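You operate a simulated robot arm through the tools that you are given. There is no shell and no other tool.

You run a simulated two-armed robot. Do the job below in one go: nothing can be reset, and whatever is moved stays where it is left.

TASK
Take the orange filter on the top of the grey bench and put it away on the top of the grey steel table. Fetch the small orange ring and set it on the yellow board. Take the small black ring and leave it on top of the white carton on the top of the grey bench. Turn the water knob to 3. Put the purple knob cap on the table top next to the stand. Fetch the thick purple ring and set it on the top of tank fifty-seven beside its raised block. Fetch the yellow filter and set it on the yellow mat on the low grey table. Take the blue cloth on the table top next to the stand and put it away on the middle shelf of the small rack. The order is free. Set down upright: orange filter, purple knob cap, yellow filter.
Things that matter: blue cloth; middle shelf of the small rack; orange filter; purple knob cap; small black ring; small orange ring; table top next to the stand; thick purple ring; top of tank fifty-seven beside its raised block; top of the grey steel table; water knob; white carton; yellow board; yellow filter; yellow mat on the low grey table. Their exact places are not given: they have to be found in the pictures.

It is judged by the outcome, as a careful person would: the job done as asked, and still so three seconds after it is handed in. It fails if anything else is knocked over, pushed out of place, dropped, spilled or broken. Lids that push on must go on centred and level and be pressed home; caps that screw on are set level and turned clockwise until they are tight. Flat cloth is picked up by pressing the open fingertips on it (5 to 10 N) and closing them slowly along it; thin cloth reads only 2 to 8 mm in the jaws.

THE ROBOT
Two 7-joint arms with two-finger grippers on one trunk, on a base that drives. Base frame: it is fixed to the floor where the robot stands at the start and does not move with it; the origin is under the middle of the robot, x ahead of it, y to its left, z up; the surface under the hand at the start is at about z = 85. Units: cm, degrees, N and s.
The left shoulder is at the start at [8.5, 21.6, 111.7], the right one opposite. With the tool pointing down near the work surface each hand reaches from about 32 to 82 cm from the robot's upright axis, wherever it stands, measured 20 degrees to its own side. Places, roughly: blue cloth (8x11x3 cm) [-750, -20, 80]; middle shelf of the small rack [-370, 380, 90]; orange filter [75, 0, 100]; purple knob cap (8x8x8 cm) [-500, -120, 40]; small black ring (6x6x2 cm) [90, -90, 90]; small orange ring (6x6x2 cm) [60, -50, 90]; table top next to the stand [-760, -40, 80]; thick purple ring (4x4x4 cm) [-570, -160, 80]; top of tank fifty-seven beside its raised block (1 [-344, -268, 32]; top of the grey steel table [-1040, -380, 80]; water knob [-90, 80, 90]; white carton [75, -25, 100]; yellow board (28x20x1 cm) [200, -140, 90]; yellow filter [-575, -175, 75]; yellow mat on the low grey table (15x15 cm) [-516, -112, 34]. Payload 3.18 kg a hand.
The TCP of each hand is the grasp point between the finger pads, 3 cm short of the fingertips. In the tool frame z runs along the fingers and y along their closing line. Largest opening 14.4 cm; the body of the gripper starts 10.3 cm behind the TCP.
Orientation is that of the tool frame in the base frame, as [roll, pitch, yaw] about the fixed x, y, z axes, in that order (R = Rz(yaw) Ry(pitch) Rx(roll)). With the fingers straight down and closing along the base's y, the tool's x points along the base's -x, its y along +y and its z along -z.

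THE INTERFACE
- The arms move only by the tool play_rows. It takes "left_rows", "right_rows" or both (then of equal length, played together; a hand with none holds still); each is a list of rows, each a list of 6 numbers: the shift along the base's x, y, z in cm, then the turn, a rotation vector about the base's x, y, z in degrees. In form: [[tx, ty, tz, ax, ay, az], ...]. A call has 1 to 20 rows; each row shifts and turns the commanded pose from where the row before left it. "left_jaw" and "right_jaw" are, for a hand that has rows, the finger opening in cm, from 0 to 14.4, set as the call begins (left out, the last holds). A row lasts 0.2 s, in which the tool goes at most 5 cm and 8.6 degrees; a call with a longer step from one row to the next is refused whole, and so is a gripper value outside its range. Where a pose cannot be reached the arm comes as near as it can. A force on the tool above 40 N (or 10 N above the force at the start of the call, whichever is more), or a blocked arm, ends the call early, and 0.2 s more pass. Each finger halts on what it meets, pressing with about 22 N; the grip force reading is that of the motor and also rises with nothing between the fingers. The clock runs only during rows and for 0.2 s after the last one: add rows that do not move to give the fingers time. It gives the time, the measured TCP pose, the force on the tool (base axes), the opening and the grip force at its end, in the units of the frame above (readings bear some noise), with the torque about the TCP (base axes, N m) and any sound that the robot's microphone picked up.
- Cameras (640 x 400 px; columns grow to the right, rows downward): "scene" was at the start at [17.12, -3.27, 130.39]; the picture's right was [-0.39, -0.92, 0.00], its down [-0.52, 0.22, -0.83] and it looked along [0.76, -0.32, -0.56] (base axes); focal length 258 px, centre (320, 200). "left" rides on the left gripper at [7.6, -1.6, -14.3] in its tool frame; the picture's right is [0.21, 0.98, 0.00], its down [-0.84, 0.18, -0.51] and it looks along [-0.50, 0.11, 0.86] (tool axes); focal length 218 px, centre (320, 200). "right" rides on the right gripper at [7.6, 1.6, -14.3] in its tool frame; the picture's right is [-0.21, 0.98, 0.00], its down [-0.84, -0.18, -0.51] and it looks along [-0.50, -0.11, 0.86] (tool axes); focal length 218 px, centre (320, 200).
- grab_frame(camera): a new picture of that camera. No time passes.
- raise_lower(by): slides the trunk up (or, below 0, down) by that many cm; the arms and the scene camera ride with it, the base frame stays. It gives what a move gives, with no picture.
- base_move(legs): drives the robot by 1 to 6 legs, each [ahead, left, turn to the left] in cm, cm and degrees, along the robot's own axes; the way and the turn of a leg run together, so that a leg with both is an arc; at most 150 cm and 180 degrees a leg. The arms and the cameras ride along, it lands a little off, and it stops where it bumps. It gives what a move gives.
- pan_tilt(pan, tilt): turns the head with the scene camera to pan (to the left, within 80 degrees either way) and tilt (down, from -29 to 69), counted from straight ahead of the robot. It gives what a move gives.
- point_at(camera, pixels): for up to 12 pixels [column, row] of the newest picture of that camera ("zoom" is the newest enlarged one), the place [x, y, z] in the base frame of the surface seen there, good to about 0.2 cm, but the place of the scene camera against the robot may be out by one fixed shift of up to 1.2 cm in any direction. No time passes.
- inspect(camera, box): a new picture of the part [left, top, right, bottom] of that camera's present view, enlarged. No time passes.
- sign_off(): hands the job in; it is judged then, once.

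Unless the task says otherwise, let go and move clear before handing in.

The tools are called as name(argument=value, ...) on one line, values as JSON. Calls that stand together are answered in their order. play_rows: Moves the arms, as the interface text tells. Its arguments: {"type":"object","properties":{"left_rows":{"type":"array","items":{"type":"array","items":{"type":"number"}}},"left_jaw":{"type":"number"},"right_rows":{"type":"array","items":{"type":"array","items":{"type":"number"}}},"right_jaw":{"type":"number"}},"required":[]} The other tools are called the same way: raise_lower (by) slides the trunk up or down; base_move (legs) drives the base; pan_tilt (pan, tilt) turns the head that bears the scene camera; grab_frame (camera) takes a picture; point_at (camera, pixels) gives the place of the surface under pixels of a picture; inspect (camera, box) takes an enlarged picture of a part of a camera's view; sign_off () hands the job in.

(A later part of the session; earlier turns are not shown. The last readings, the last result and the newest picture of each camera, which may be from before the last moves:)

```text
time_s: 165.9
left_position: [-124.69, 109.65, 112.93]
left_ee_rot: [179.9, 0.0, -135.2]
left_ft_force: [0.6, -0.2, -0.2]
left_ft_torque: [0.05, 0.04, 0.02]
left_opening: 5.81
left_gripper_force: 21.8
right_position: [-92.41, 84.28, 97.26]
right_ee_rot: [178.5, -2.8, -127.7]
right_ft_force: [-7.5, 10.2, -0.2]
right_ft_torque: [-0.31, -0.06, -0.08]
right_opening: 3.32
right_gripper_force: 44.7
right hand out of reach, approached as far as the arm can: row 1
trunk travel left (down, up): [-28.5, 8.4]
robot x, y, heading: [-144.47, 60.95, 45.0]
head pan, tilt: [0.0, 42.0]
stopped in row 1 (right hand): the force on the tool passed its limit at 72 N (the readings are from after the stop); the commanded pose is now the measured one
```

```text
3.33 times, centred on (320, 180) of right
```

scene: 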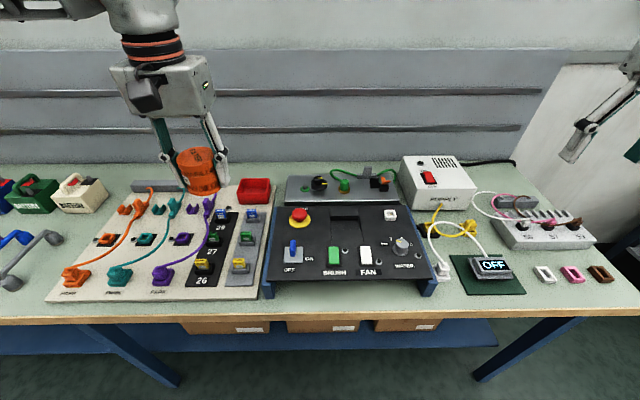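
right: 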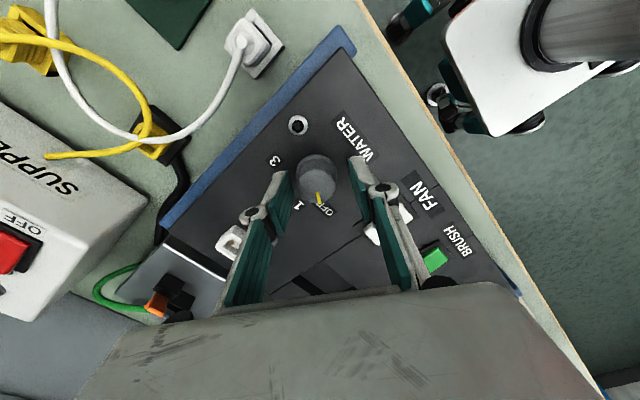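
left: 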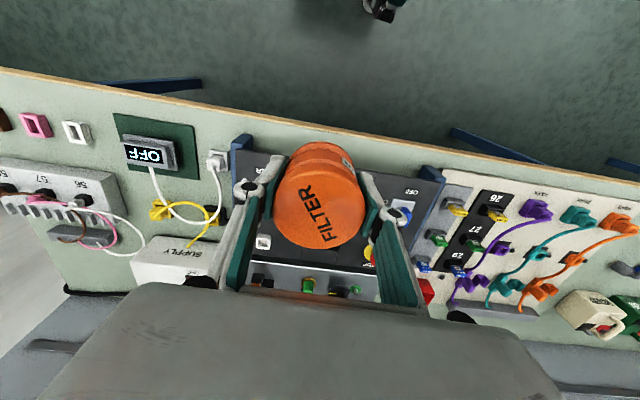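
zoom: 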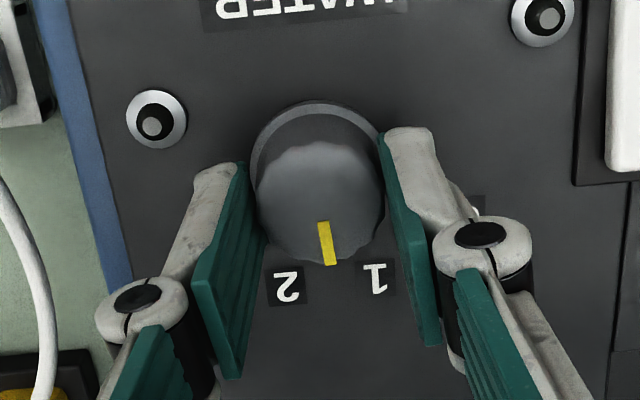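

The right wrist hits its turning limit near yaw -127°, with the knob midway between 1 and 2. I release, lift, turn the hand back by 90° and grip again.

play_rows(right_rows=[[0, 0, 0, 0, 0, 0], [0, 0, 0, 0, 0, 0], [0, 0, 2, 0, 0, 0], [0, 0, 2, 0, 0, 0], [0, 0, 0, 0, 0, 8], [0, 0, 0, 0, 0, 8], [0, 0, 0, 0, 0, 8], [0, 0, 0, 0, 0, 8], [0, 0, 0, 0, 0, 8], [0, 0, 0, 0, 0, 8], [0, 0, 0, 0, 0, 8], [0, 0, 0, 0, 0, 8], [0, 0, 0, 0, 0, 8], [0, 0, 0, 0, 0, 8], [0, 0, 0, 0, 0, 8], [0, 0, 0, 0, 0, 0]], right_jaw=5)

grab_frame(camera="right")

```text
time_s: 169.3
left_position: [-124.76, 109.67, 112.89]
left_ee_rot: [180.0, 0.0, -135.2]
left_ft_force: [-0.3, 0.2, 0.1]
left_ft_torque: [-0.03, 0.0, 0.02]
left_opening: 5.8
left_gripper_force: 21.8
right_position: [-92.36, 84.15, 101.28]
right_ee_rot: [178.6, -2.8, -39.8]
right_ft_force: [0.6, -0.2, 0.3]
right_ft_torque: [-0.04, 0.01, 0.0]
right_opening: 4.98
right_gripper_force: 0.1
trunk travel left (down, up): [-28.5, 8.4]
robot x, y, heading: [-144.52, 61.48, 45.1]
head pan, tilt: [0.0, 42.0]
```

```text
taken
```

right: 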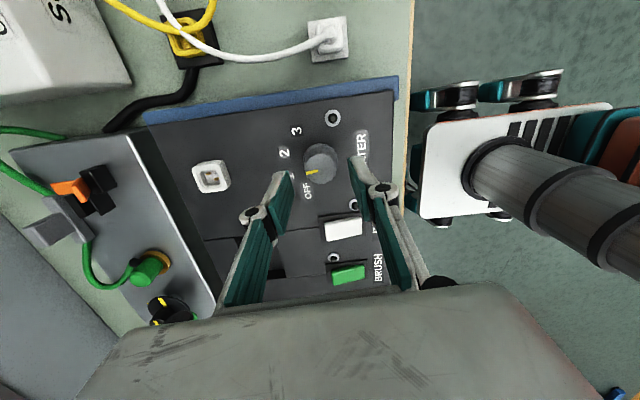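

play_rows(right_rows=[[-0.15, -0.07, 0, 1.43, 0.62, 0], [-0.15, -0.07, 0, 1.43, 0.62, 0], [0, 0, 0, 0, 0, 0]])

inspect(camera="right", box=[260, 105, 380, 215])

```text
time_s: 170.1
left_position: [-124.63, 109.64, 112.85]
left_ee_rot: [179.9, 0.1, -135.1]
left_ft_force: [-0.3, 0.8, -0.7]
left_ft_torque: [-0.04, 0.02, -0.02]
left_opening: 5.81
left_gripper_force: 21.9
right_position: [-92.7, 84.02, 101.3]
right_ee_rot: [-179.9, 0.1, -39.9]
right_ft_force: [0.6, -0.1, -0.3]
right_ft_torque: [0.0, -0.03, 0.0]
right_opening: 5.01
right_gripper_force: 0.0
trunk travel left (down, up): [-28.5, 8.4]
robot x, y, heading: [-144.37, 61.37, 44.9]
head pan, tilt: [0.0, 42.0]
```

```text
3.64 times, centred on (320, 160) of right
```

zoom: 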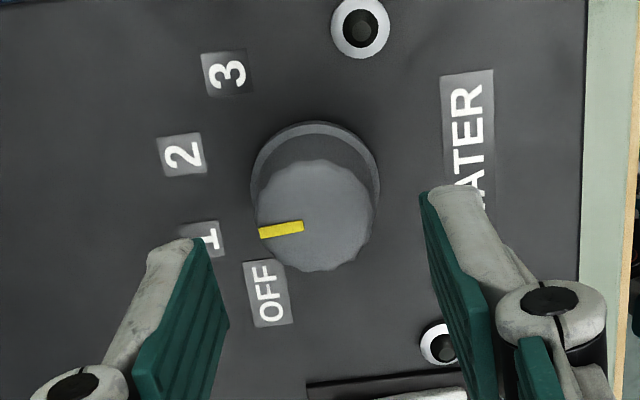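

point_at(camera="zoom", pixels=[[262, 233], [300, 228], [315, 213], [228, 73], [182, 155], [207, 239], [268, 293], [315, 165], [315, 262], [370, 215]])

```text
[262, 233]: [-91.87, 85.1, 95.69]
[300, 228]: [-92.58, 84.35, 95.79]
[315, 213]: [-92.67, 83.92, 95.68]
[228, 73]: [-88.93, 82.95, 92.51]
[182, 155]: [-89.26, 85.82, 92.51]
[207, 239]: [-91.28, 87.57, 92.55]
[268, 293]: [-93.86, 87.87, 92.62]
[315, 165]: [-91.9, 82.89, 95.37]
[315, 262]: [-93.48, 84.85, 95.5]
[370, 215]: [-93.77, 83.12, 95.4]
```

The mark is at about 48° and label 3 lies at -15°, so about 63° clockwise remains. I lower, grip and turn 56°, then check.

play_rows(right_rows=[[0, 0, -2, 0, 0, 0], [0, 0, -1.5, 0, 0, 0], [0, 0, -0.8, 0, 0, 0], [0, 0, 0, 0, 0, 0]])

play_rows(right_rows=[[0, 0, 0, 0, 0, 0], [0, 0, 0, 0, 0, 0], [0, 0, 0, 0, 0, 0]], right_jaw=2.2)

play_rows(right_rows=[[0, 0, 0, 0, 0, -7], [0, 0, 0, 0, 0, -7], [0, 0, 0, 0, 0, -7], [0, 0, 0, 0, 0, -7], [0, 0, 0, 0, 0, 0]])

play_rows(right_rows=[[0, 0, 0, 0, 0, -7], [0, 0, 0, 0, 0, -7], [0, 0, 0, 0, 0, -7], [0, 0, 0, 0, 0, -7], [0, 0, 0, 0, 0, 0]])

inspect(camera="right", box=[240, 105, 400, 235])

```text
time_s: 171.1
left_position: [-124.72, 109.64, 112.75]
left_ee_rot: [-180.0, 0.0, -135.3]
left_ft_force: [-0.3, -0.2, -0.6]
left_ft_torque: [-0.02, 0.01, 0.01]
left_opening: 5.8
left_gripper_force: 22.1
right_position: [-92.7, 84.07, 96.95]
right_ee_rot: [179.9, 0.1, -40.0]
right_ft_force: [-0.7, -0.6, 0.9]
right_ft_torque: [0.0, 0.01, 0.01]
right_opening: 5.02
right_gripper_force: 0.1
trunk travel left (down, up): [-28.5, 8.4]
robot x, y, heading: [-144.3, 61.26, 44.9]
head pan, tilt: [0.0, 42.0]
```

```text
time_s: 171.9
left_position: [-124.72, 109.72, 112.78]
left_ee_rot: [180.0, 0.0, -135.0]
left_ft_force: [-0.2, -0.7, -0.1]
left_ft_torque: [-0.06, 0.01, 0.01]
left_opening: 5.78
left_gripper_force: 21.8
right_position: [-92.66, 84.23, 97.0]
right_ee_rot: [-179.8, 0.0, -40.0]
right_ft_force: [5.5, 4.5, 0.9]
right_ft_torque: [0.0, -0.5, 0.05]
right_opening: 3.34
right_gripper_force: 45.5
trunk travel left (down, up): [-28.5, 8.4]
robot x, y, heading: [-144.37, 61.45, 45.0]
head pan, tilt: [0.0, 42.0]
```

```text
time_s: 173.1
left_position: [-124.6, 109.67, 112.79]
left_ee_rot: [180.0, 0.0, -135.2]
left_ft_force: [0.6, -0.6, -0.2]
left_ft_torque: [0.05, -0.02, 0.01]
left_opening: 5.8
left_gripper_force: 22.1
right_position: [-92.54, 84.19, 97.04]
right_ee_rot: [-180.0, 0.0, -67.9]
right_ft_force: [5.6, 10.6, 3.6]
right_ft_torque: [0.35, -0.22, 0.02]
right_opening: 3.36
right_gripper_force: 44.8
trunk travel left (down, up): [-28.5, 8.4]
robot x, y, heading: [-144.35, 61.6, 44.8]
head pan, tilt: [0.0, 42.0]
```

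```text
time_s: 174.3
left_position: [-124.64, 109.7, 112.75]
left_ee_rot: [179.9, -0.1, -135.1]
left_ft_force: [-0.6, 0.2, -0.7]
left_ft_torque: [0.01, 0.03, 0.01]
left_opening: 5.8
left_gripper_force: 22.5
right_position: [-92.66, 84.1, 96.93]
right_ee_rot: [-180.0, 0.0, -96.0]
right_ft_force: [6.2, 16.0, 3.9]
right_ft_torque: [0.63, -0.27, 0.01]
right_opening: 3.36
right_gripper_force: 45.3
trunk travel left (down, up): [-28.5, 8.4]
robot x, y, heading: [-144.63, 61.34, 45.2]
head pan, tilt: [0.0, 42.0]
```

```text
3.08 times, centred on (320, 170) of right
```

zoom: 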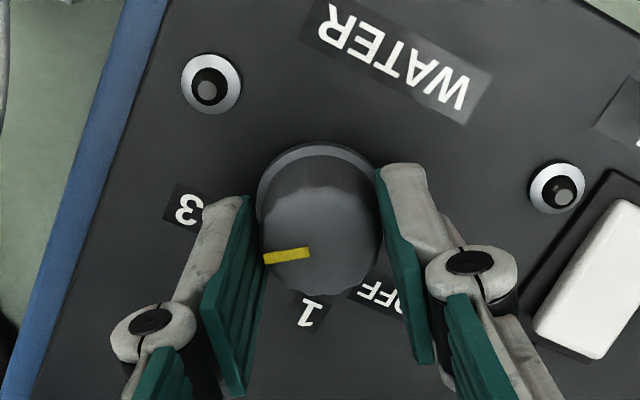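

The mark is now about 8° short of label 3. I turn 8° more, then release and check without the hand in the way.

play_rows(right_rows=[[0, -0.05, 0, 0, 0, -4], [0, 0, 0, 0, 0, -4], [0, 0, 0, 0, 0, 0]])

play_rows(right_rows=[[0, 0, 0, 0, 0, 0], [0, 0, 0, 0, 0, 0], [0, 0, 2, 0, 0, 0], [0, 0, 2.5, 0, 0, 0], [0, 0, 2.5, 0, 0, 0], [0, 0, 0, 0, 0, 0]], right_jaw=5.5)

inspect(camera="right", box=[260, 105, 380, 215])

```text
time_s: 175.1
left_position: [-124.77, 109.75, 112.78]
left_ee_rot: [-180.0, -0.1, -135.1]
left_ft_force: [0.5, 0.6, -0.4]
left_ft_torque: [-0.02, -0.05, 0.03]
left_opening: 5.8
left_gripper_force: 22.2
right_position: [-92.48, 84.03, 97.02]
right_ee_rot: [180.0, -0.1, -103.9]
right_ft_force: [5.5, 17.4, 4.5]
right_ft_torque: [0.43, -0.04, 0.42]
right_opening: 3.38
right_gripper_force: 44.9
trunk travel left (down, up): [-28.5, 8.4]
robot x, y, heading: [-144.77, 61.08, 44.8]
head pan, tilt: [0.0, 42.0]
```

```text
time_s: 176.5
left_position: [-124.6, 109.48, 112.88]
left_ee_rot: [179.9, 0.0, -135.2]
left_ft_force: [-0.6, -0.2, -0.8]
left_ft_torque: [0.01, 0.02, 0.01]
left_opening: 5.8
left_gripper_force: 22.2
right_position: [-92.55, 83.87, 104.0]
right_ee_rot: [179.9, -0.1, -104.0]
right_ft_force: [-0.5, -0.1, -0.5]
right_ft_torque: [0.04, 0.02, 0.01]
right_opening: 5.5
right_gripper_force: 0.2
trunk travel left (down, up): [-28.5, 8.4]
robot x, y, heading: [-144.4, 60.67, 44.8]
head pan, tilt: [0.0, 42.0]
```

```text
3.64 times, centred on (320, 160) of right
```

zoom: 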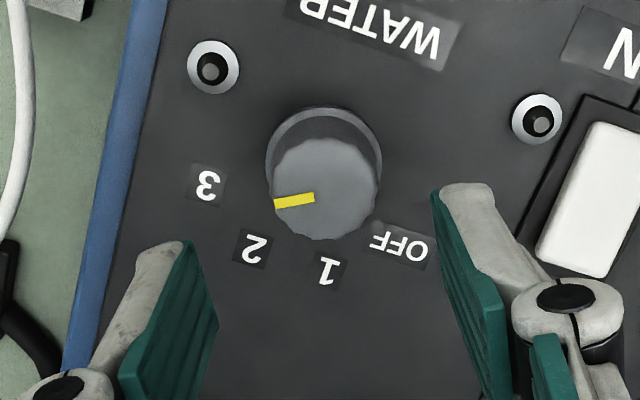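

The mark now lines up with label 3 (both at about 170° in the picture), and the final torque suggests the end stop. The water knob is done, so I retract the right hand and turn it back to neutral.

play_rows(right_rows=[[0, 0, 4, 0, 0, 0], [0, 0, 4, 0, 0, 0], [-2, -3, 2, 0, 0, 0], [-1.5, -3.5, 2, 0, 0, 0], [-1, -3.5, 2, 0, 0, -6], [-1, -3.5, 1, 0, 0, -6], [-1, -3.5, 0, 0, 0, -6], [0, 0, 0, 0, 0, -6], [0, 0, 0, 0, 0, -6], [0, 0, 0, 0, 0, 0]], right_jaw=8)

grab_frame(camera="scene")

inspect(camera="scene", box=[330, 180, 470, 300])

```text
time_s: 178.7
left_position: [-124.64, 109.67, 112.8]
left_ee_rot: [179.9, 0.0, -135.1]
left_ft_force: [1.0, 0.4, -0.5]
left_ft_torque: [-0.02, 0.01, -0.03]
left_opening: 5.79
left_gripper_force: 22.0
right_position: [-93.9, 66.22, 120.06]
right_ee_rot: [-180.0, 0.0, -133.8]
right_ft_force: [-0.3, 0.2, -0.1]
right_ft_torque: [0.0, -0.03, 0.0]
right_opening: 8.03
right_gripper_force: 0.0
right hand out of reach, approached as far as the arm can: row 7, 8, 9
trunk travel left (down, up): [-28.5, 8.4]
robot x, y, heading: [-144.41, 61.47, 45.0]
head pan, tilt: [0.0, 42.0]
```

```text
taken
```

scene: 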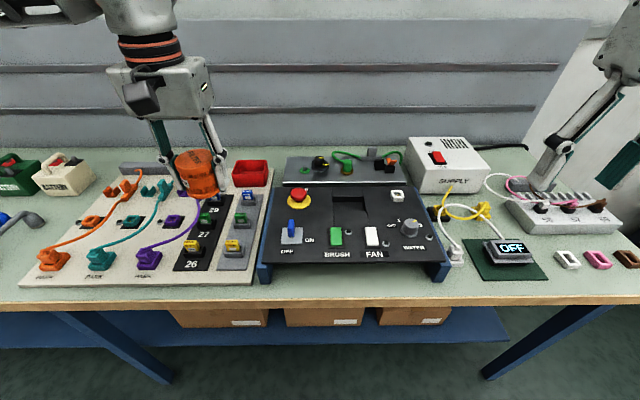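

```text
3.33 times, centred on (400, 240) of scene
```

zoom: 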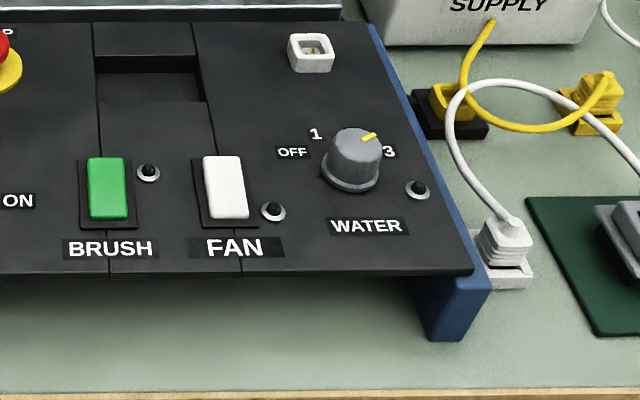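

Label and mark agree on 3. I now back away from this bench and turn toward the far area at about (-570,-160), then survey.

raise_lower(by=4)

base_move(legs=[[-70, 0, 0], [0, 0, 155]])

pan_tilt(pan=0, tilt=15)

grab_frame(camera="scene")

pan_tilt(pan=60, tilt=15)

grab_frame(camera="scene")

pan_tilt(pan=-60, tilt=15)

grab_frame(camera="scene")

```text
time_s: 179.5
left_position: [-124.72, 109.7, 116.85]
left_ee_rot: [-180.0, -0.1, -135.2]
left_ft_force: [-0.6, -0.4, -0.7]
left_ft_torque: [-0.03, 0.03, -0.02]
left_opening: 5.8
left_gripper_force: 22.1
right_position: [-93.78, 66.23, 123.98]
right_ee_rot: [-180.0, 0.0, -133.9]
right_ft_force: [-0.5, -0.2, -0.7]
right_ft_torque: [0.0, 0.0, 0.04]
right_opening: 7.99
right_gripper_force: 0.1
trunk travel left (down, up): [-32.5, 4.4]
robot x, y, heading: [-144.68, 61.18, 45.3]
head pan, tilt: [0.0, 42.0]
```

```text
time_s: 189.6
left_position: [-231.86, -21.99, 116.84]
left_ee_rot: [180.0, 0.0, 19.0]
left_ft_force: [-1.2, 0.7, -0.2]
left_ft_torque: [0.01, 0.06, -0.04]
left_opening: 5.79
left_gripper_force: 22.1
right_position: [-240.47, 30.62, 124.1]
right_ee_rot: [-179.9, 0.0, 20.2]
right_ft_force: [0.9, -0.5, 0.8]
right_ft_torque: [0.03, 0.0, -0.01]
right_opening: 8.0
right_gripper_force: 0.0
trunk travel left (down, up): [-32.5, 4.4]
robot x, y, heading: [-192.95, 13.18, -160.8]
head pan, tilt: [0.0, 42.0]
```

```text
time_s: 190.5
left_position: [-231.77, -21.98, 116.79]
left_ee_rot: [180.0, 0.0, 19.0]
left_ft_force: [0.8, -0.2, 0.1]
left_ft_torque: [-0.01, 0.01, 0.0]
left_opening: 5.77
left_gripper_force: 22.1
right_position: [-240.65, 30.56, 124.12]
right_ee_rot: [-179.9, 0.0, 20.2]
right_ft_force: [1.0, -0.7, 0.2]
right_ft_torque: [-0.01, -0.03, 0.03]
right_opening: 8.03
right_gripper_force: 0.1
trunk travel left (down, up): [-32.5, 4.4]
robot x, y, heading: [-192.79, 12.98, -161.0]
head pan, tilt: [0.0, 15.0]
```

```text
taken
```

scene: 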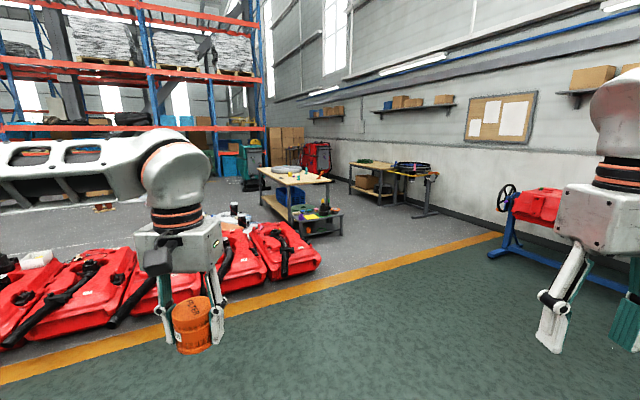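

```text
time_s: 191.8
left_position: [-231.76, -21.97, 116.84]
left_ee_rot: [179.9, 0.0, 19.0]
left_ft_force: [-0.3, 0.7, 0.0]
left_ft_torque: [-0.01, 0.01, 0.02]
left_opening: 5.76
left_gripper_force: 21.9
right_position: [-240.71, 30.64, 124.11]
right_ee_rot: [179.9, 0.0, 20.2]
right_ft_force: [0.6, 0.3, 0.3]
right_ft_torque: [0.01, -0.01, 0.0]
right_opening: 8.0
right_gripper_force: 0.0
trunk travel left (down, up): [-32.5, 4.4]
robot x, y, heading: [-192.52, 12.87, -161.0]
head pan, tilt: [60.0, 15.0]
```

```text
taken
```

scene: 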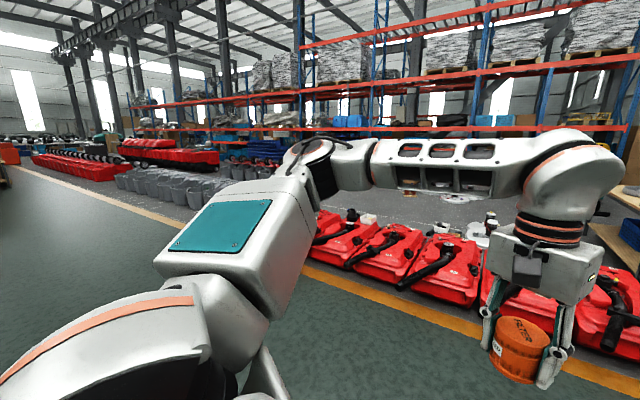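

```text
time_s: 193.8
left_position: [-231.78, -22.0, 116.82]
left_ee_rot: [180.0, 0.1, 19.1]
left_ft_force: [0.1, -0.1, -0.8]
left_ft_torque: [0.02, -0.03, -0.01]
left_opening: 5.77
left_gripper_force: 22.1
right_position: [-240.68, 30.58, 123.99]
right_ee_rot: [-179.9, 0.0, 20.2]
right_ft_force: [0.0, 0.2, -0.6]
right_ft_torque: [-0.03, 0.01, -0.01]
right_opening: 8.01
right_gripper_force: 0.1
trunk travel left (down, up): [-32.5, 4.4]
robot x, y, heading: [-193.1, 12.75, -160.7]
head pan, tilt: [-60.0, 15.0]
```

```text
taken
```

scene: 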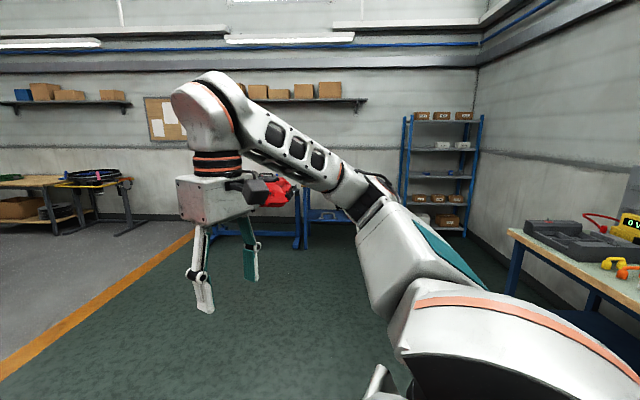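

Ahead are the red tanks on the floor and, beyond, a wooden-top table with a low table in front at about (310,200). I look closer at that region.

pan_tilt(pan=5, tilt=12)

grab_frame(camera="scene")

inspect(camera="scene", box=[230, 130, 470, 300])

inspect(camera="scene", box=[0, 180, 340, 400])

```text
time_s: 195.2
left_position: [-231.95, -21.97, 116.96]
left_ee_rot: [-180.0, 0.1, 19.0]
left_ft_force: [-0.2, 0.2, 0.1]
left_ft_torque: [0.0, -0.01, 0.0]
left_opening: 5.77
left_gripper_force: 22.1
right_position: [-240.63, 30.63, 124.07]
right_ee_rot: [179.9, 0.1, 20.1]
right_ft_force: [-0.8, 0.0, 0.0]
right_ft_torque: [0.01, 0.01, 0.01]
right_opening: 7.99
right_gripper_force: 0.0
trunk travel left (down, up): [-32.5, 4.4]
robot x, y, heading: [-192.45, 12.87, -161.0]
head pan, tilt: [5.0, 12.0]
```

```text
taken
```

scene: 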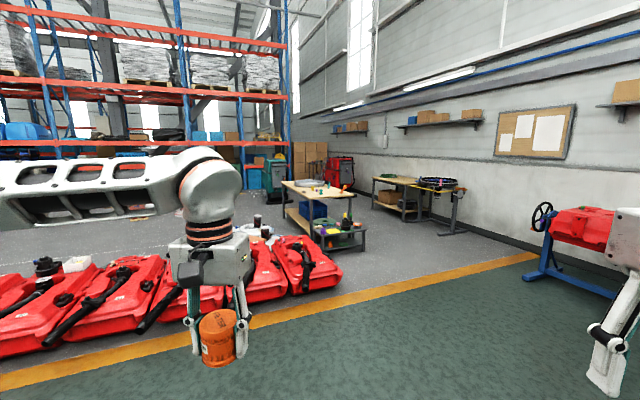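

```text
2.35 times, centred on (350, 215) of scene
```

zoom: 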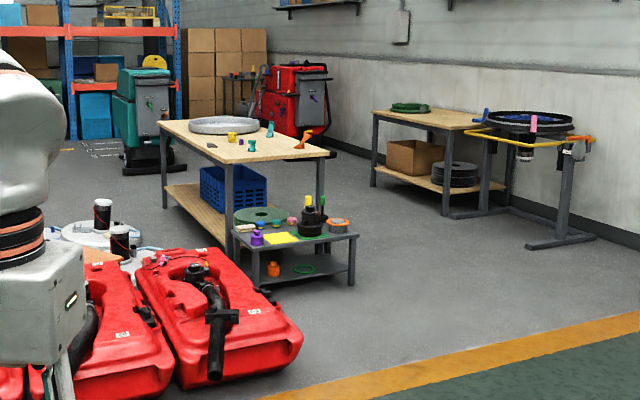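

```text
1.82 times, centred on (170, 290) of scene
```

zoom: 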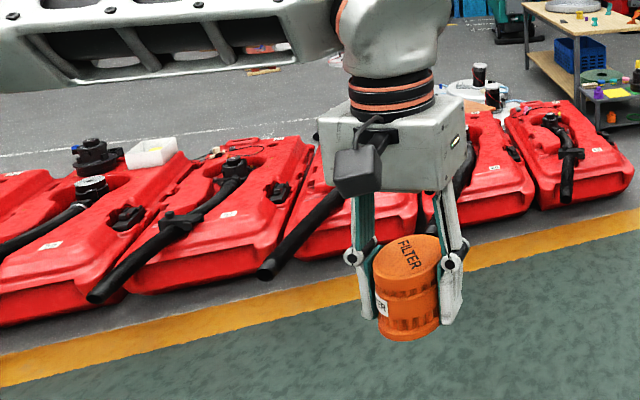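

The low table carries the purple cap and yellow mat, the wooden table behind carries the yellow filter, and the stand with its table is to the right. I measure the main positions.

point_at(camera="scene", pixels=[[331, 277], [290, 295], [342, 270], [363, 248], [315, 240], [324, 233], [333, 232], [355, 185], [282, 182], [330, 197], [455, 232], [300, 232]])

inspect(camera="scene", box=[270, 170, 380, 270])

```text
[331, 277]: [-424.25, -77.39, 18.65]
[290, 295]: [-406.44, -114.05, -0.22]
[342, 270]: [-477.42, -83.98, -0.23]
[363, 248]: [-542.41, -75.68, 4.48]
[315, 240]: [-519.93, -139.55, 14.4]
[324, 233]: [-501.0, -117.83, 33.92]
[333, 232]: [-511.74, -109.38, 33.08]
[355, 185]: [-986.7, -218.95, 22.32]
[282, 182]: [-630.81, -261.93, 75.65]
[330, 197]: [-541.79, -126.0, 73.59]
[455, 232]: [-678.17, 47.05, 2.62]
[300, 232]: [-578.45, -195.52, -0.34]
```

```text
4.00 times, centred on (325, 220) of scene
```

zoom: 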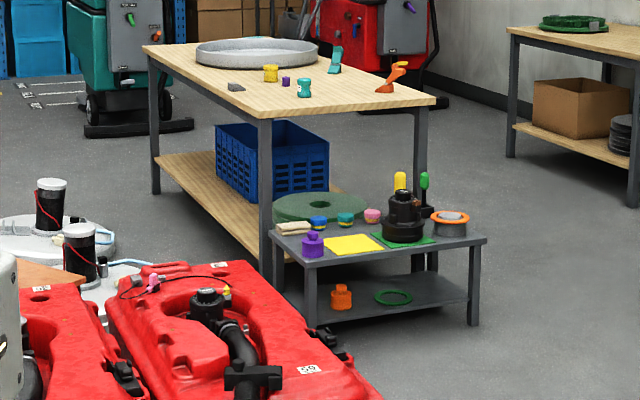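

point_at(camera="scene", pixels=[[313, 199], [350, 195], [312, 188], [316, 190], [315, 229], [324, 235], [364, 230], [323, 230], [333, 231], [346, 225], [331, 244], [358, 229]])

point_at(camera="zoom", pixels=[[270, 72], [286, 82], [303, 88], [270, 112], [425, 101], [200, 75], [345, 280], [385, 390], [300, 370], [520, 35], [635, 45], [160, 60]])

```text
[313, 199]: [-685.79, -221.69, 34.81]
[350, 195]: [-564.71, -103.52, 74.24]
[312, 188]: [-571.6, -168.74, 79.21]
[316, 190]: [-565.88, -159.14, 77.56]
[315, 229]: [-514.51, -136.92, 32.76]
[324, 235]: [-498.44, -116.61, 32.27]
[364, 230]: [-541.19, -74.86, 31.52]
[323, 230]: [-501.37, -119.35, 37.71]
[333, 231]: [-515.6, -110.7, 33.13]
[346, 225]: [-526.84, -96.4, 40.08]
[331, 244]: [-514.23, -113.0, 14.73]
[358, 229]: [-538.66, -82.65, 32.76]
```

```text
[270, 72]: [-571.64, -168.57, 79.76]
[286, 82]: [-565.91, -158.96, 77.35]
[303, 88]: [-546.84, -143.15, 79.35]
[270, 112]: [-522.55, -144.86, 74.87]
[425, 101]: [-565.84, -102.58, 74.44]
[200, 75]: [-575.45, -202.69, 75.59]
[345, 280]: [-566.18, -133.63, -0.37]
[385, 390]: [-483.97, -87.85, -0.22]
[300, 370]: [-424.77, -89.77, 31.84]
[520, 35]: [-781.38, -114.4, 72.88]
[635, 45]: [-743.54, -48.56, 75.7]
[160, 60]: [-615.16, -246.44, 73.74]
```

The wooden table's free long side faces (-x,+y), the yellow filter is at (-571.6,-168.7), and the purple ring is at (-565.9,-159). The low table's long front faces (+x,+y). I drive along y≈13 to about x=-560 and look again.

base_move(legs=[[0, 0, -19], [150, 0, 0], [150, 0, 0], [50, 0, 0]])

pan_tilt(pan=40, tilt=25)

grab_frame(camera="scene")

pan_tilt(pan=0, tilt=20)

grab_frame(camera="scene")

```text
time_s: 213.2
left_position: [-589.16, -10.88, 116.94]
left_ee_rot: [180.0, -0.1, 0.3]
left_ft_force: [-0.2, -0.7, -0.3]
left_ft_torque: [0.0, -0.03, 0.01]
left_opening: 5.69
left_gripper_force: 21.9
right_position: [-580.53, 41.5, 124.11]
right_ee_rot: [180.0, 0.0, 1.4]
right_ft_force: [-0.6, -0.1, -0.7]
right_ft_torque: [0.03, -0.03, 0.04]
right_opening: 8.0
right_gripper_force: 0.0
trunk travel left (down, up): [-32.5, 4.4]
robot x, y, heading: [-541.05, 9.36, -179.7]
head pan, tilt: [5.0, 12.0]
```

```text
time_s: 214.2
left_position: [-589.15, -10.99, 116.9]
left_ee_rot: [180.0, -0.1, 0.3]
left_ft_force: [0.3, -0.5, 0.3]
left_ft_torque: [0.03, 0.0, -0.02]
left_opening: 5.71
left_gripper_force: 22.2
right_position: [-580.63, 41.59, 124.07]
right_ee_rot: [180.0, 0.0, 1.4]
right_ft_force: [0.0, 0.1, -0.3]
right_ft_torque: [-0.02, 0.02, 0.01]
right_opening: 8.02
right_gripper_force: 0.1
trunk travel left (down, up): [-32.5, 4.4]
robot x, y, heading: [-540.94, 9.86, -179.5]
head pan, tilt: [40.0, 25.0]
```

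```text
taken
```

scene: 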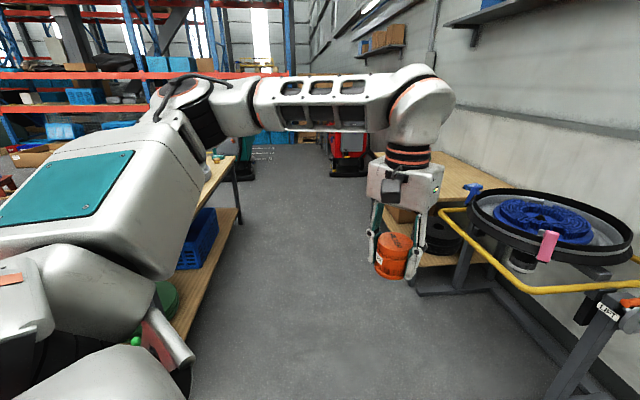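

```text
time_s: 215.2
left_position: [-589.17, -10.89, 116.85]
left_ee_rot: [-180.0, -0.1, 0.2]
left_ft_force: [-0.2, -0.3, -0.4]
left_ft_torque: [0.0, 0.05, -0.04]
left_opening: 5.7
left_gripper_force: 21.5
right_position: [-580.54, 41.66, 124.08]
right_ee_rot: [179.9, 0.0, 1.4]
right_ft_force: [0.6, 0.0, -0.6]
right_ft_torque: [0.0, 0.0, 0.02]
right_opening: 8.01
right_gripper_force: 0.0
trunk travel left (down, up): [-32.5, 4.4]
robot x, y, heading: [-541.05, 9.4, -179.6]
head pan, tilt: [0.0, 20.0]
```

```text
taken
```

scene: 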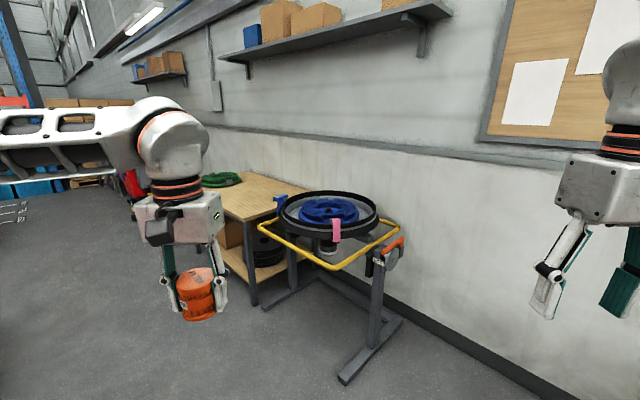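

The aisle between the wooden table and the stand is clear. The left opening has crept from 5.84 to 5.70, so I check how the filter sits in the jaws.

grab_frame(camera="left")

inspect(camera="scene", box=[130, 180, 250, 330])

point_at(camera="scene", pixels=[[262, 240], [330, 268], [345, 382], [278, 200], [230, 205], [300, 190], [250, 300], [385, 310]])

```text
taken
```

left: 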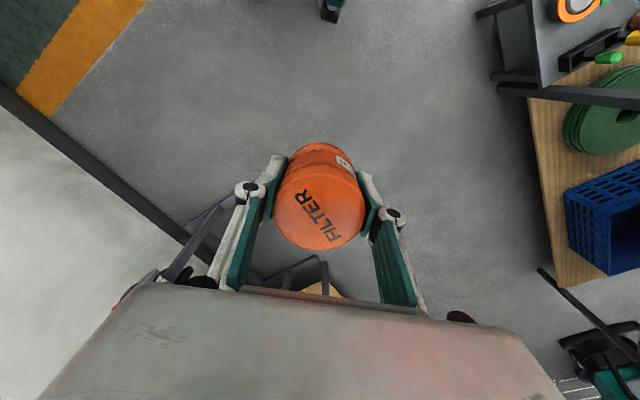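

```text
2.67 times, centred on (190, 255) of scene
```

zoom: 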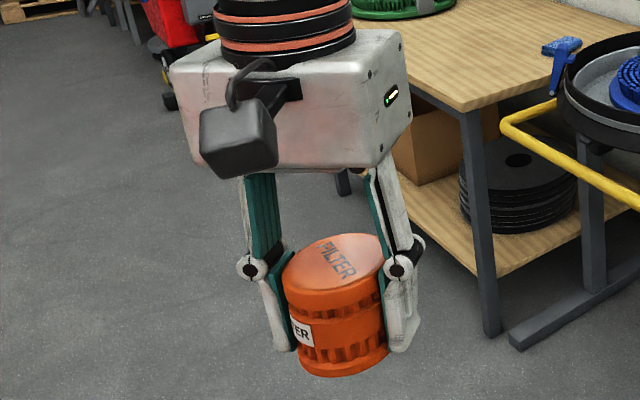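

```text
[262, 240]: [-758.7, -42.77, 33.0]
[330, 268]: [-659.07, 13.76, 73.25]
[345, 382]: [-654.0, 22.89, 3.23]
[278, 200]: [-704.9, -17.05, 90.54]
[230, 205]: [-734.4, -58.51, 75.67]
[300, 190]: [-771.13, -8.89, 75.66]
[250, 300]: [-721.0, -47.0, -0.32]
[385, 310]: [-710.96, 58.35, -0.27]
```

The filter is upright and secure. I turn to face the wooden table's long side, slide along it and look again before closing in.

base_move(legs=[[0, 0, 134.5], [0, -125, 0]])

pan_tilt(pan=0, tilt=42)

grab_frame(camera="scene")

```text
time_s: 232.1
left_position: [-584.18, -99.27, 116.81]
left_ee_rot: [180.0, 0.0, 134.2]
left_ft_force: [1.0, 0.1, -1.1]
left_ft_torque: [0.06, 0.03, -0.05]
left_opening: 5.7
left_gripper_force: 22.4
right_position: [-628.11, -129.55, 124.15]
right_ee_rot: [-180.0, 0.1, 135.3]
right_ft_force: [-0.5, 0.3, 0.2]
right_ft_torque: [-0.02, 0.04, 0.02]
right_opening: 8.01
right_gripper_force: 0.0
trunk travel left (down, up): [-32.5, 4.4]
robot x, y, heading: [-632.72, -79.1, -45.9]
head pan, tilt: [0.0, 20.0]
```

```text
time_s: 233.0
left_position: [-584.3, -99.18, 116.82]
left_ee_rot: [180.0, -0.1, 134.2]
left_ft_force: [-0.7, 0.2, -1.0]
left_ft_torque: [0.02, -0.03, -0.01]
left_opening: 5.7
left_gripper_force: 22.3
right_position: [-628.01, -129.6, 124.05]
right_ee_rot: [-180.0, 0.0, 135.4]
right_ft_force: [0.0, -0.1, 0.2]
right_ft_torque: [0.01, 0.02, -0.01]
right_opening: 8.02
right_gripper_force: 0.1
trunk travel left (down, up): [-32.5, 4.4]
robot x, y, heading: [-632.59, -78.63, -45.7]
head pan, tilt: [0.0, 42.0]
```

```text
taken
```

scene: 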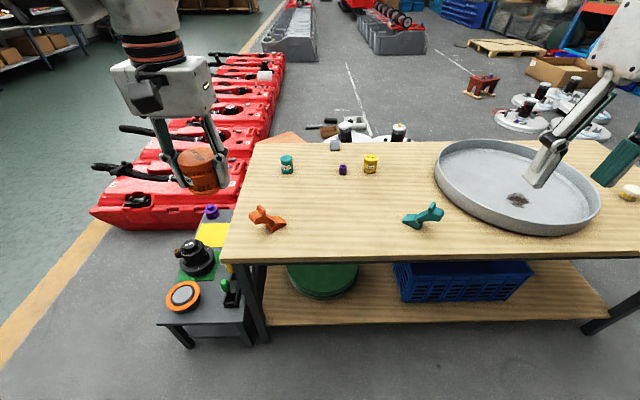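

The yellow filter is at (370,163), the purple ring at (343,170), and a teal part at (425,215) stands near my edge. I measure these and zoom in.

point_at(camera="scene", pixels=[[371, 156], [370, 168], [343, 166], [343, 173], [425, 207], [425, 225], [265, 212], [340, 260], [230, 262], [450, 200], [340, 320], [262, 335]])

inspect(camera="scene", box=[230, 130, 470, 270])

inspect(camera="scene", box=[130, 190, 290, 350])

```text
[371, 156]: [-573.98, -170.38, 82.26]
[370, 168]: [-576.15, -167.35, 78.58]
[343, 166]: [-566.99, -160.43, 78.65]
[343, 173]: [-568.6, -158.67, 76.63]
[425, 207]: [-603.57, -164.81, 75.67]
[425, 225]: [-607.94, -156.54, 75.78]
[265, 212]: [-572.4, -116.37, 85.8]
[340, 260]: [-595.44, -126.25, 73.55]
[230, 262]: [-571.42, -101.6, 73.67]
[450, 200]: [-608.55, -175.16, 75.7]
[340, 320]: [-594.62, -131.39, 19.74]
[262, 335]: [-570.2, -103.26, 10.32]
```

```text
2.67 times, centred on (350, 200) of scene
```

zoom: 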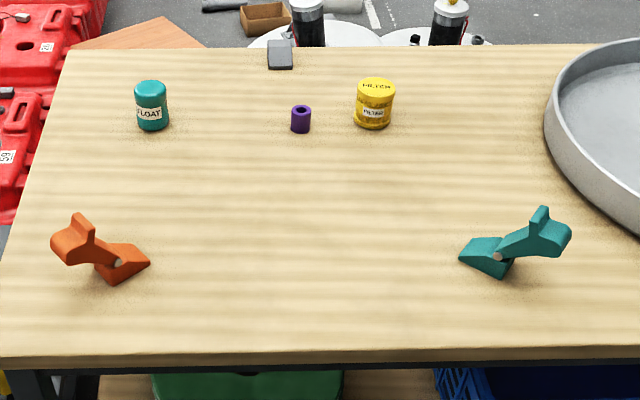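

```text
2.50 times, centred on (210, 270) of scene
```

zoom: 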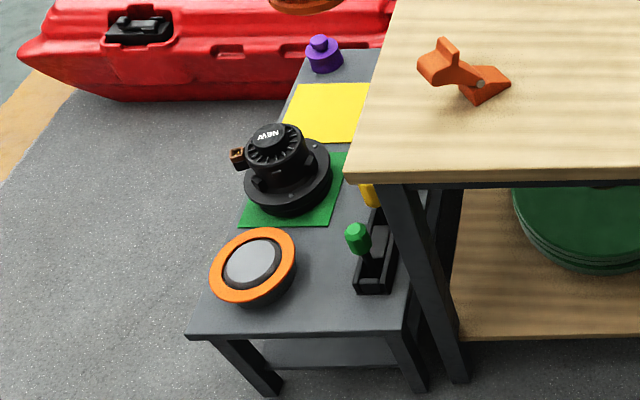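

The yellow filter is centred near (-575,-169.5) with its top at 82.3, on a table top at z 75.7. I lower the trunk 10 cm and drive 34 cm closer.

raise_lower(by=-10)

base_move(legs=[[34, 0, 0.7]])

grab_frame(camera="right")

grab_frame(camera="scene")

```text
time_s: 234.3
left_position: [-584.3, -99.23, 107.0]
left_ee_rot: [-180.0, 0.3, 134.2]
left_ft_force: [0.5, 0.6, -0.2]
left_ft_torque: [-0.04, 0.0, -0.02]
left_opening: 5.7
left_gripper_force: 22.0
right_position: [-627.15, -130.66, 111.32]
right_ee_rot: [179.9, -4.4, 135.6]
right_ft_force: [0.1, 0.1, 0.3]
right_ft_torque: [0.01, -0.04, 0.01]
right_opening: 7.98
right_gripper_force: 0.1
trunk travel left (down, up): [-22.5, 14.4]
robot x, y, heading: [-632.22, -78.55, -45.5]
head pan, tilt: [0.0, 42.0]
```

```text
time_s: 236.7
left_position: [-560.36, -122.61, 106.96]
left_ee_rot: [-179.9, 0.2, 135.1]
left_ft_force: [-0.3, 1.2, -0.5]
left_ft_torque: [0.0, -0.02, 0.02]
left_opening: 5.69
left_gripper_force: 22.3
right_position: [-602.74, -154.76, 111.26]
right_ee_rot: [179.9, -4.5, 136.4]
right_ft_force: [-0.9, -0.1, -0.4]
right_ft_torque: [0.01, -0.04, -0.02]
right_opening: 7.97
right_gripper_force: 0.0
trunk travel left (down, up): [-22.5, 14.4]
robot x, y, heading: [-608.59, -102.67, -44.9]
head pan, tilt: [0.0, 42.0]
stopped in leg 1: the robot was blocked; the commanded pose is now the measured one
```

```text
taken
```

right: 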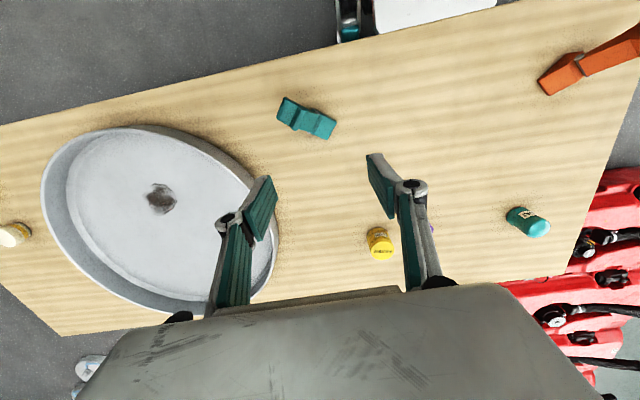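

```text
taken
```

scene: 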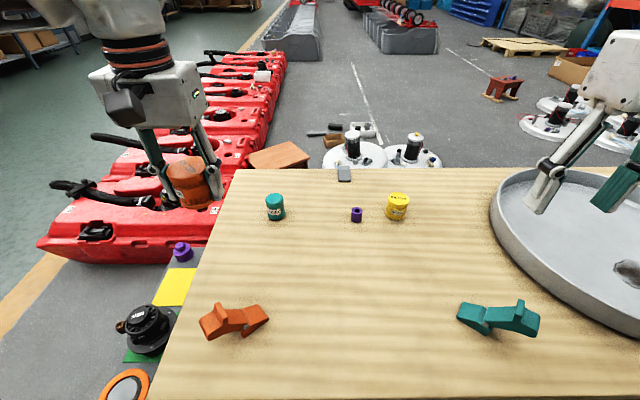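

The base was blocked after 33.8 cm, likely by the table leg at (-570,-103) near my front-left corner. I back off 2 cm at once and check that nothing moved.

base_move(legs=[[-2, 0, 0]])

grab_frame(camera="scene")

point_at(camera="scene", pixels=[[397, 193], [396, 212], [356, 209], [356, 218], [233, 170], [205, 263], [170, 290], [182, 246]])

pan_tilt(pan=25, tilt=60)

grab_frame(camera="scene")

```text
time_s: 237.5
left_position: [-561.78, -121.31, 106.79]
left_ee_rot: [180.0, 0.1, 135.1]
left_ft_force: [-0.8, 0.1, -0.6]
left_ft_torque: [-0.06, 0.01, 0.01]
left_opening: 5.68
left_gripper_force: 22.1
right_position: [-604.08, -153.27, 111.33]
right_ee_rot: [179.9, -4.6, 136.4]
right_ft_force: [-0.4, 0.4, 0.1]
right_ft_torque: [-0.01, -0.02, 0.02]
right_opening: 7.98
right_gripper_force: 0.1
trunk travel left (down, up): [-22.5, 14.4]
robot x, y, heading: [-609.93, -101.19, -44.9]
head pan, tilt: [0.0, 42.0]
```

```text
taken
```

scene: 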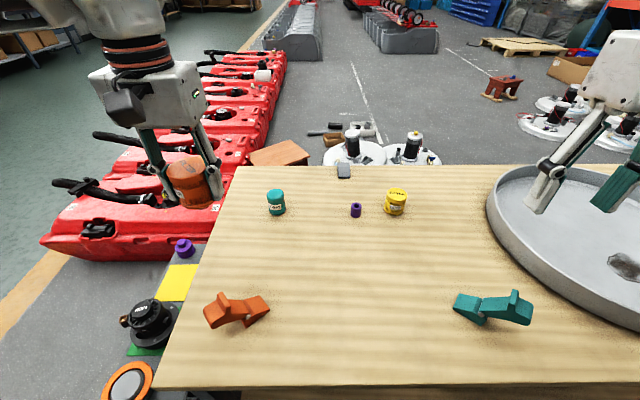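

```text
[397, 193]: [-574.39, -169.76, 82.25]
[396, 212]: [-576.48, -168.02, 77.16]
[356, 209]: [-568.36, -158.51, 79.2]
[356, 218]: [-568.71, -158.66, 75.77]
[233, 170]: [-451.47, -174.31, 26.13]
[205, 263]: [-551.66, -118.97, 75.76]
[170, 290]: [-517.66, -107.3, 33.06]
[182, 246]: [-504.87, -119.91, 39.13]
```

```text
time_s: 238.4
left_position: [-561.68, -121.45, 106.79]
left_ee_rot: [-180.0, 0.1, 135.0]
left_ft_force: [-0.3, -0.2, -1.1]
left_ft_torque: [0.01, 0.03, -0.01]
left_opening: 5.69
left_gripper_force: 21.9
right_position: [-603.98, -153.41, 111.24]
right_ee_rot: [179.9, -4.6, 136.4]
right_ft_force: [0.3, -0.7, 0.4]
right_ft_torque: [0.0, -0.01, 0.02]
right_opening: 8.0
right_gripper_force: 0.1
trunk travel left (down, up): [-22.5, 14.4]
robot x, y, heading: [-610.39, -101.33, -45.0]
head pan, tilt: [25.0, 60.0]
```

```text
taken
```

scene: 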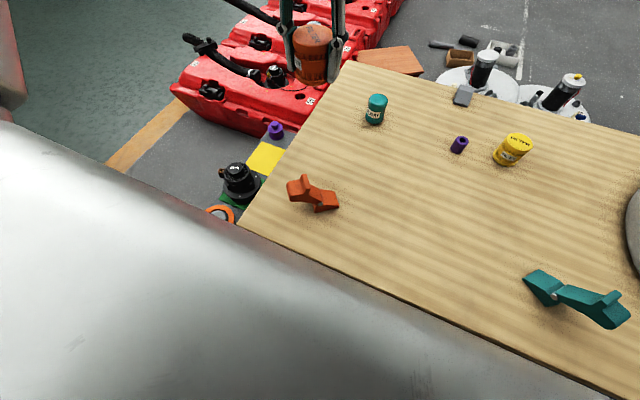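

Nothing has moved: the filter and ring measure the same as before. I now measure the yellow filter with the right wrist camera.

grab_frame(camera="right")

inspect(camera="right", box=[340, 190, 460, 280])

point_at(camera="zoom", pixels=[[200, 240], [160, 245], [240, 235], [205, 290], [195, 205], [320, 180], [330, 150]])

```text
taken
```

right: 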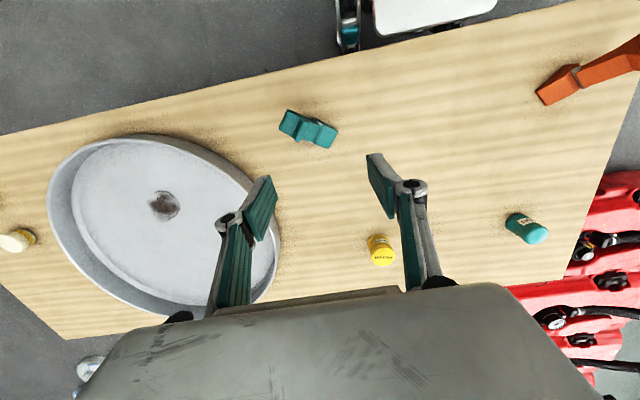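

```text
4.44 times, centred on (400, 235) of right
```

zoom: 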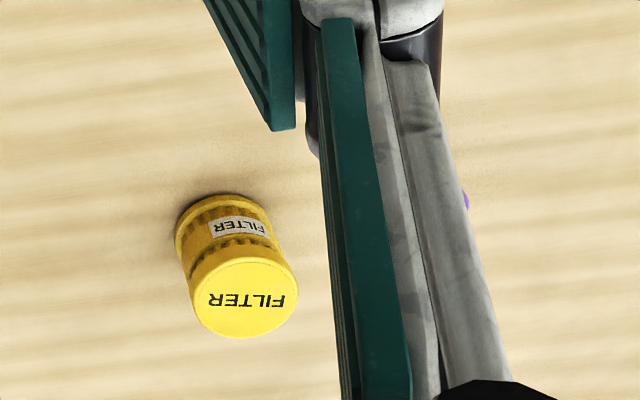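

```text
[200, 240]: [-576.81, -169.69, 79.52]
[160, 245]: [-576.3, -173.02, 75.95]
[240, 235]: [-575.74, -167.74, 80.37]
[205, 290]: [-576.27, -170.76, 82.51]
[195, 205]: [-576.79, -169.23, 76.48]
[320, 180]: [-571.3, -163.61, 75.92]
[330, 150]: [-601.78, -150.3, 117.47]
```

point_at(camera="zoom", pixels=[[245, 297], [290, 300], [200, 297], [243, 268], [246, 330]])

```text
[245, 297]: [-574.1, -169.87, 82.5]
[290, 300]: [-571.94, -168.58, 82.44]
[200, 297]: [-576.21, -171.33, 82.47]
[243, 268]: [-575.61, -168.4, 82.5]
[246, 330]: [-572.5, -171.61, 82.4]
```

The yellow filter's centre is (-574.1,-170.0), top 82.5. I move the right hand over it, straightening its 4.6° tilt on the way.

play_rows(right_rows=[[3.74, -2.07, -1, -1.06, -1.11, -0.47], [3.74, -2.07, -1, -1.06, -1.11, -0.47], [3.74, -2.07, -1, -1.06, -1.11, -0.46], [3.74, -2.07, -1, 0, 0, 0], [3.74, -2.07, -1, 0, 0, 0], [3.74, -2.07, -2, 0, 0, 0], [3.74, -2.07, -2, 0, 0, 0], [3.74, -2.07, -2, 0, 0, 0], [0, 0, -4, 0, 0, 0], [0, 0, 0, 0, 0, 0]], right_jaw=9)

grab_frame(camera="right")

```text
time_s: 240.6
left_position: [-561.63, -121.25, 106.94]
left_ee_rot: [179.9, 0.1, 135.0]
left_ft_force: [0.1, 0.5, -0.5]
left_ft_torque: [-0.04, 0.02, 0.03]
left_opening: 5.69
left_gripper_force: 21.7
right_position: [-573.91, -169.66, 96.32]
right_ee_rot: [179.9, 0.1, 135.0]
right_ft_force: [0.1, 0.2, -0.4]
right_ft_torque: [-0.05, 0.01, 0.01]
right_opening: 9.01
right_gripper_force: 0.2
trunk travel left (down, up): [-22.5, 14.4]
robot x, y, heading: [-610.26, -101.76, -44.9]
head pan, tilt: [25.0, 60.0]
```

```text
taken
```

right: 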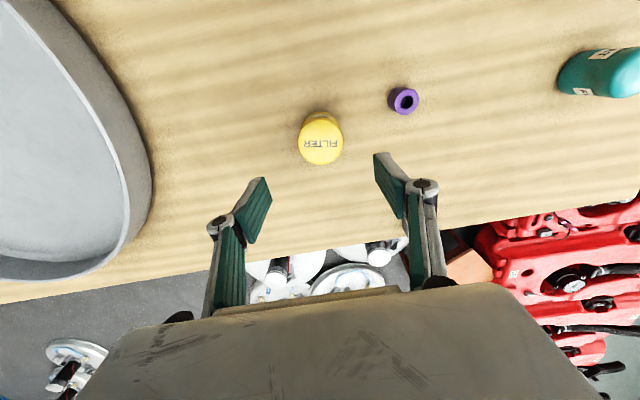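

The filter is at (320,142), right under the hand. I lower to z 79.7 and close.

play_rows(right_rows=[[-0.1, -0.2, -4, 0, 0, 0], [0, 0, -4, 0, 0, 0], [0, 0, -4, 0, 0, 0], [0, 0, -3, 0, 0, 0], [0, 0, -1.6, 0, 0, 0], [0, 0, 0, 0, 0, 0]])

play_rows(right_rows=[[0, 0, 0, 0, 0, 0], [0, 0, 0, 0, 0, 0], [0, 0, 0, 0, 0, 0], [0, 0, 0, 0, 0, 0]], right_jaw=4)

grab_frame(camera="right")

```text
time_s: 242.0
left_position: [-561.74, -121.3, 106.83]
left_ee_rot: [-180.0, 0.1, 135.1]
left_ft_force: [-0.4, 0.2, -0.2]
left_ft_torque: [0.0, -0.03, -0.01]
left_opening: 5.68
left_gripper_force: 22.4
right_position: [-574.29, -170.28, 79.51]
right_ee_rot: [179.9, 0.1, 135.0]
right_ft_force: [-0.3, -0.2, 0.8]
right_ft_torque: [0.01, 0.01, -0.02]
right_opening: 9.0
right_gripper_force: 0.1
trunk travel left (down, up): [-22.5, 14.4]
robot x, y, heading: [-610.24, -101.66, -44.9]
head pan, tilt: [25.0, 60.0]
```

```text
time_s: 243.0
left_position: [-561.63, -121.32, 106.93]
left_ee_rot: [179.9, 0.0, 135.1]
left_ft_force: [0.1, 0.9, -0.3]
left_ft_torque: [0.03, 0.01, -0.01]
left_opening: 5.69
left_gripper_force: 21.7
right_position: [-574.3, -170.26, 79.58]
right_ee_rot: [179.7, 0.0, 135.0]
right_ft_force: [-0.5, -0.3, -1.0]
right_ft_torque: [0.01, -0.01, 0.0]
right_opening: 5.71
right_gripper_force: 21.8
trunk travel left (down, up): [-22.5, 14.4]
robot x, y, heading: [-610.03, -101.67, -45.0]
head pan, tilt: [25.0, 60.0]
```

```text
taken
```

right: 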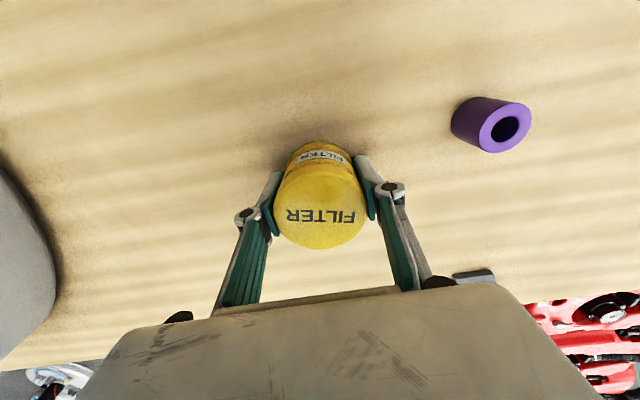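

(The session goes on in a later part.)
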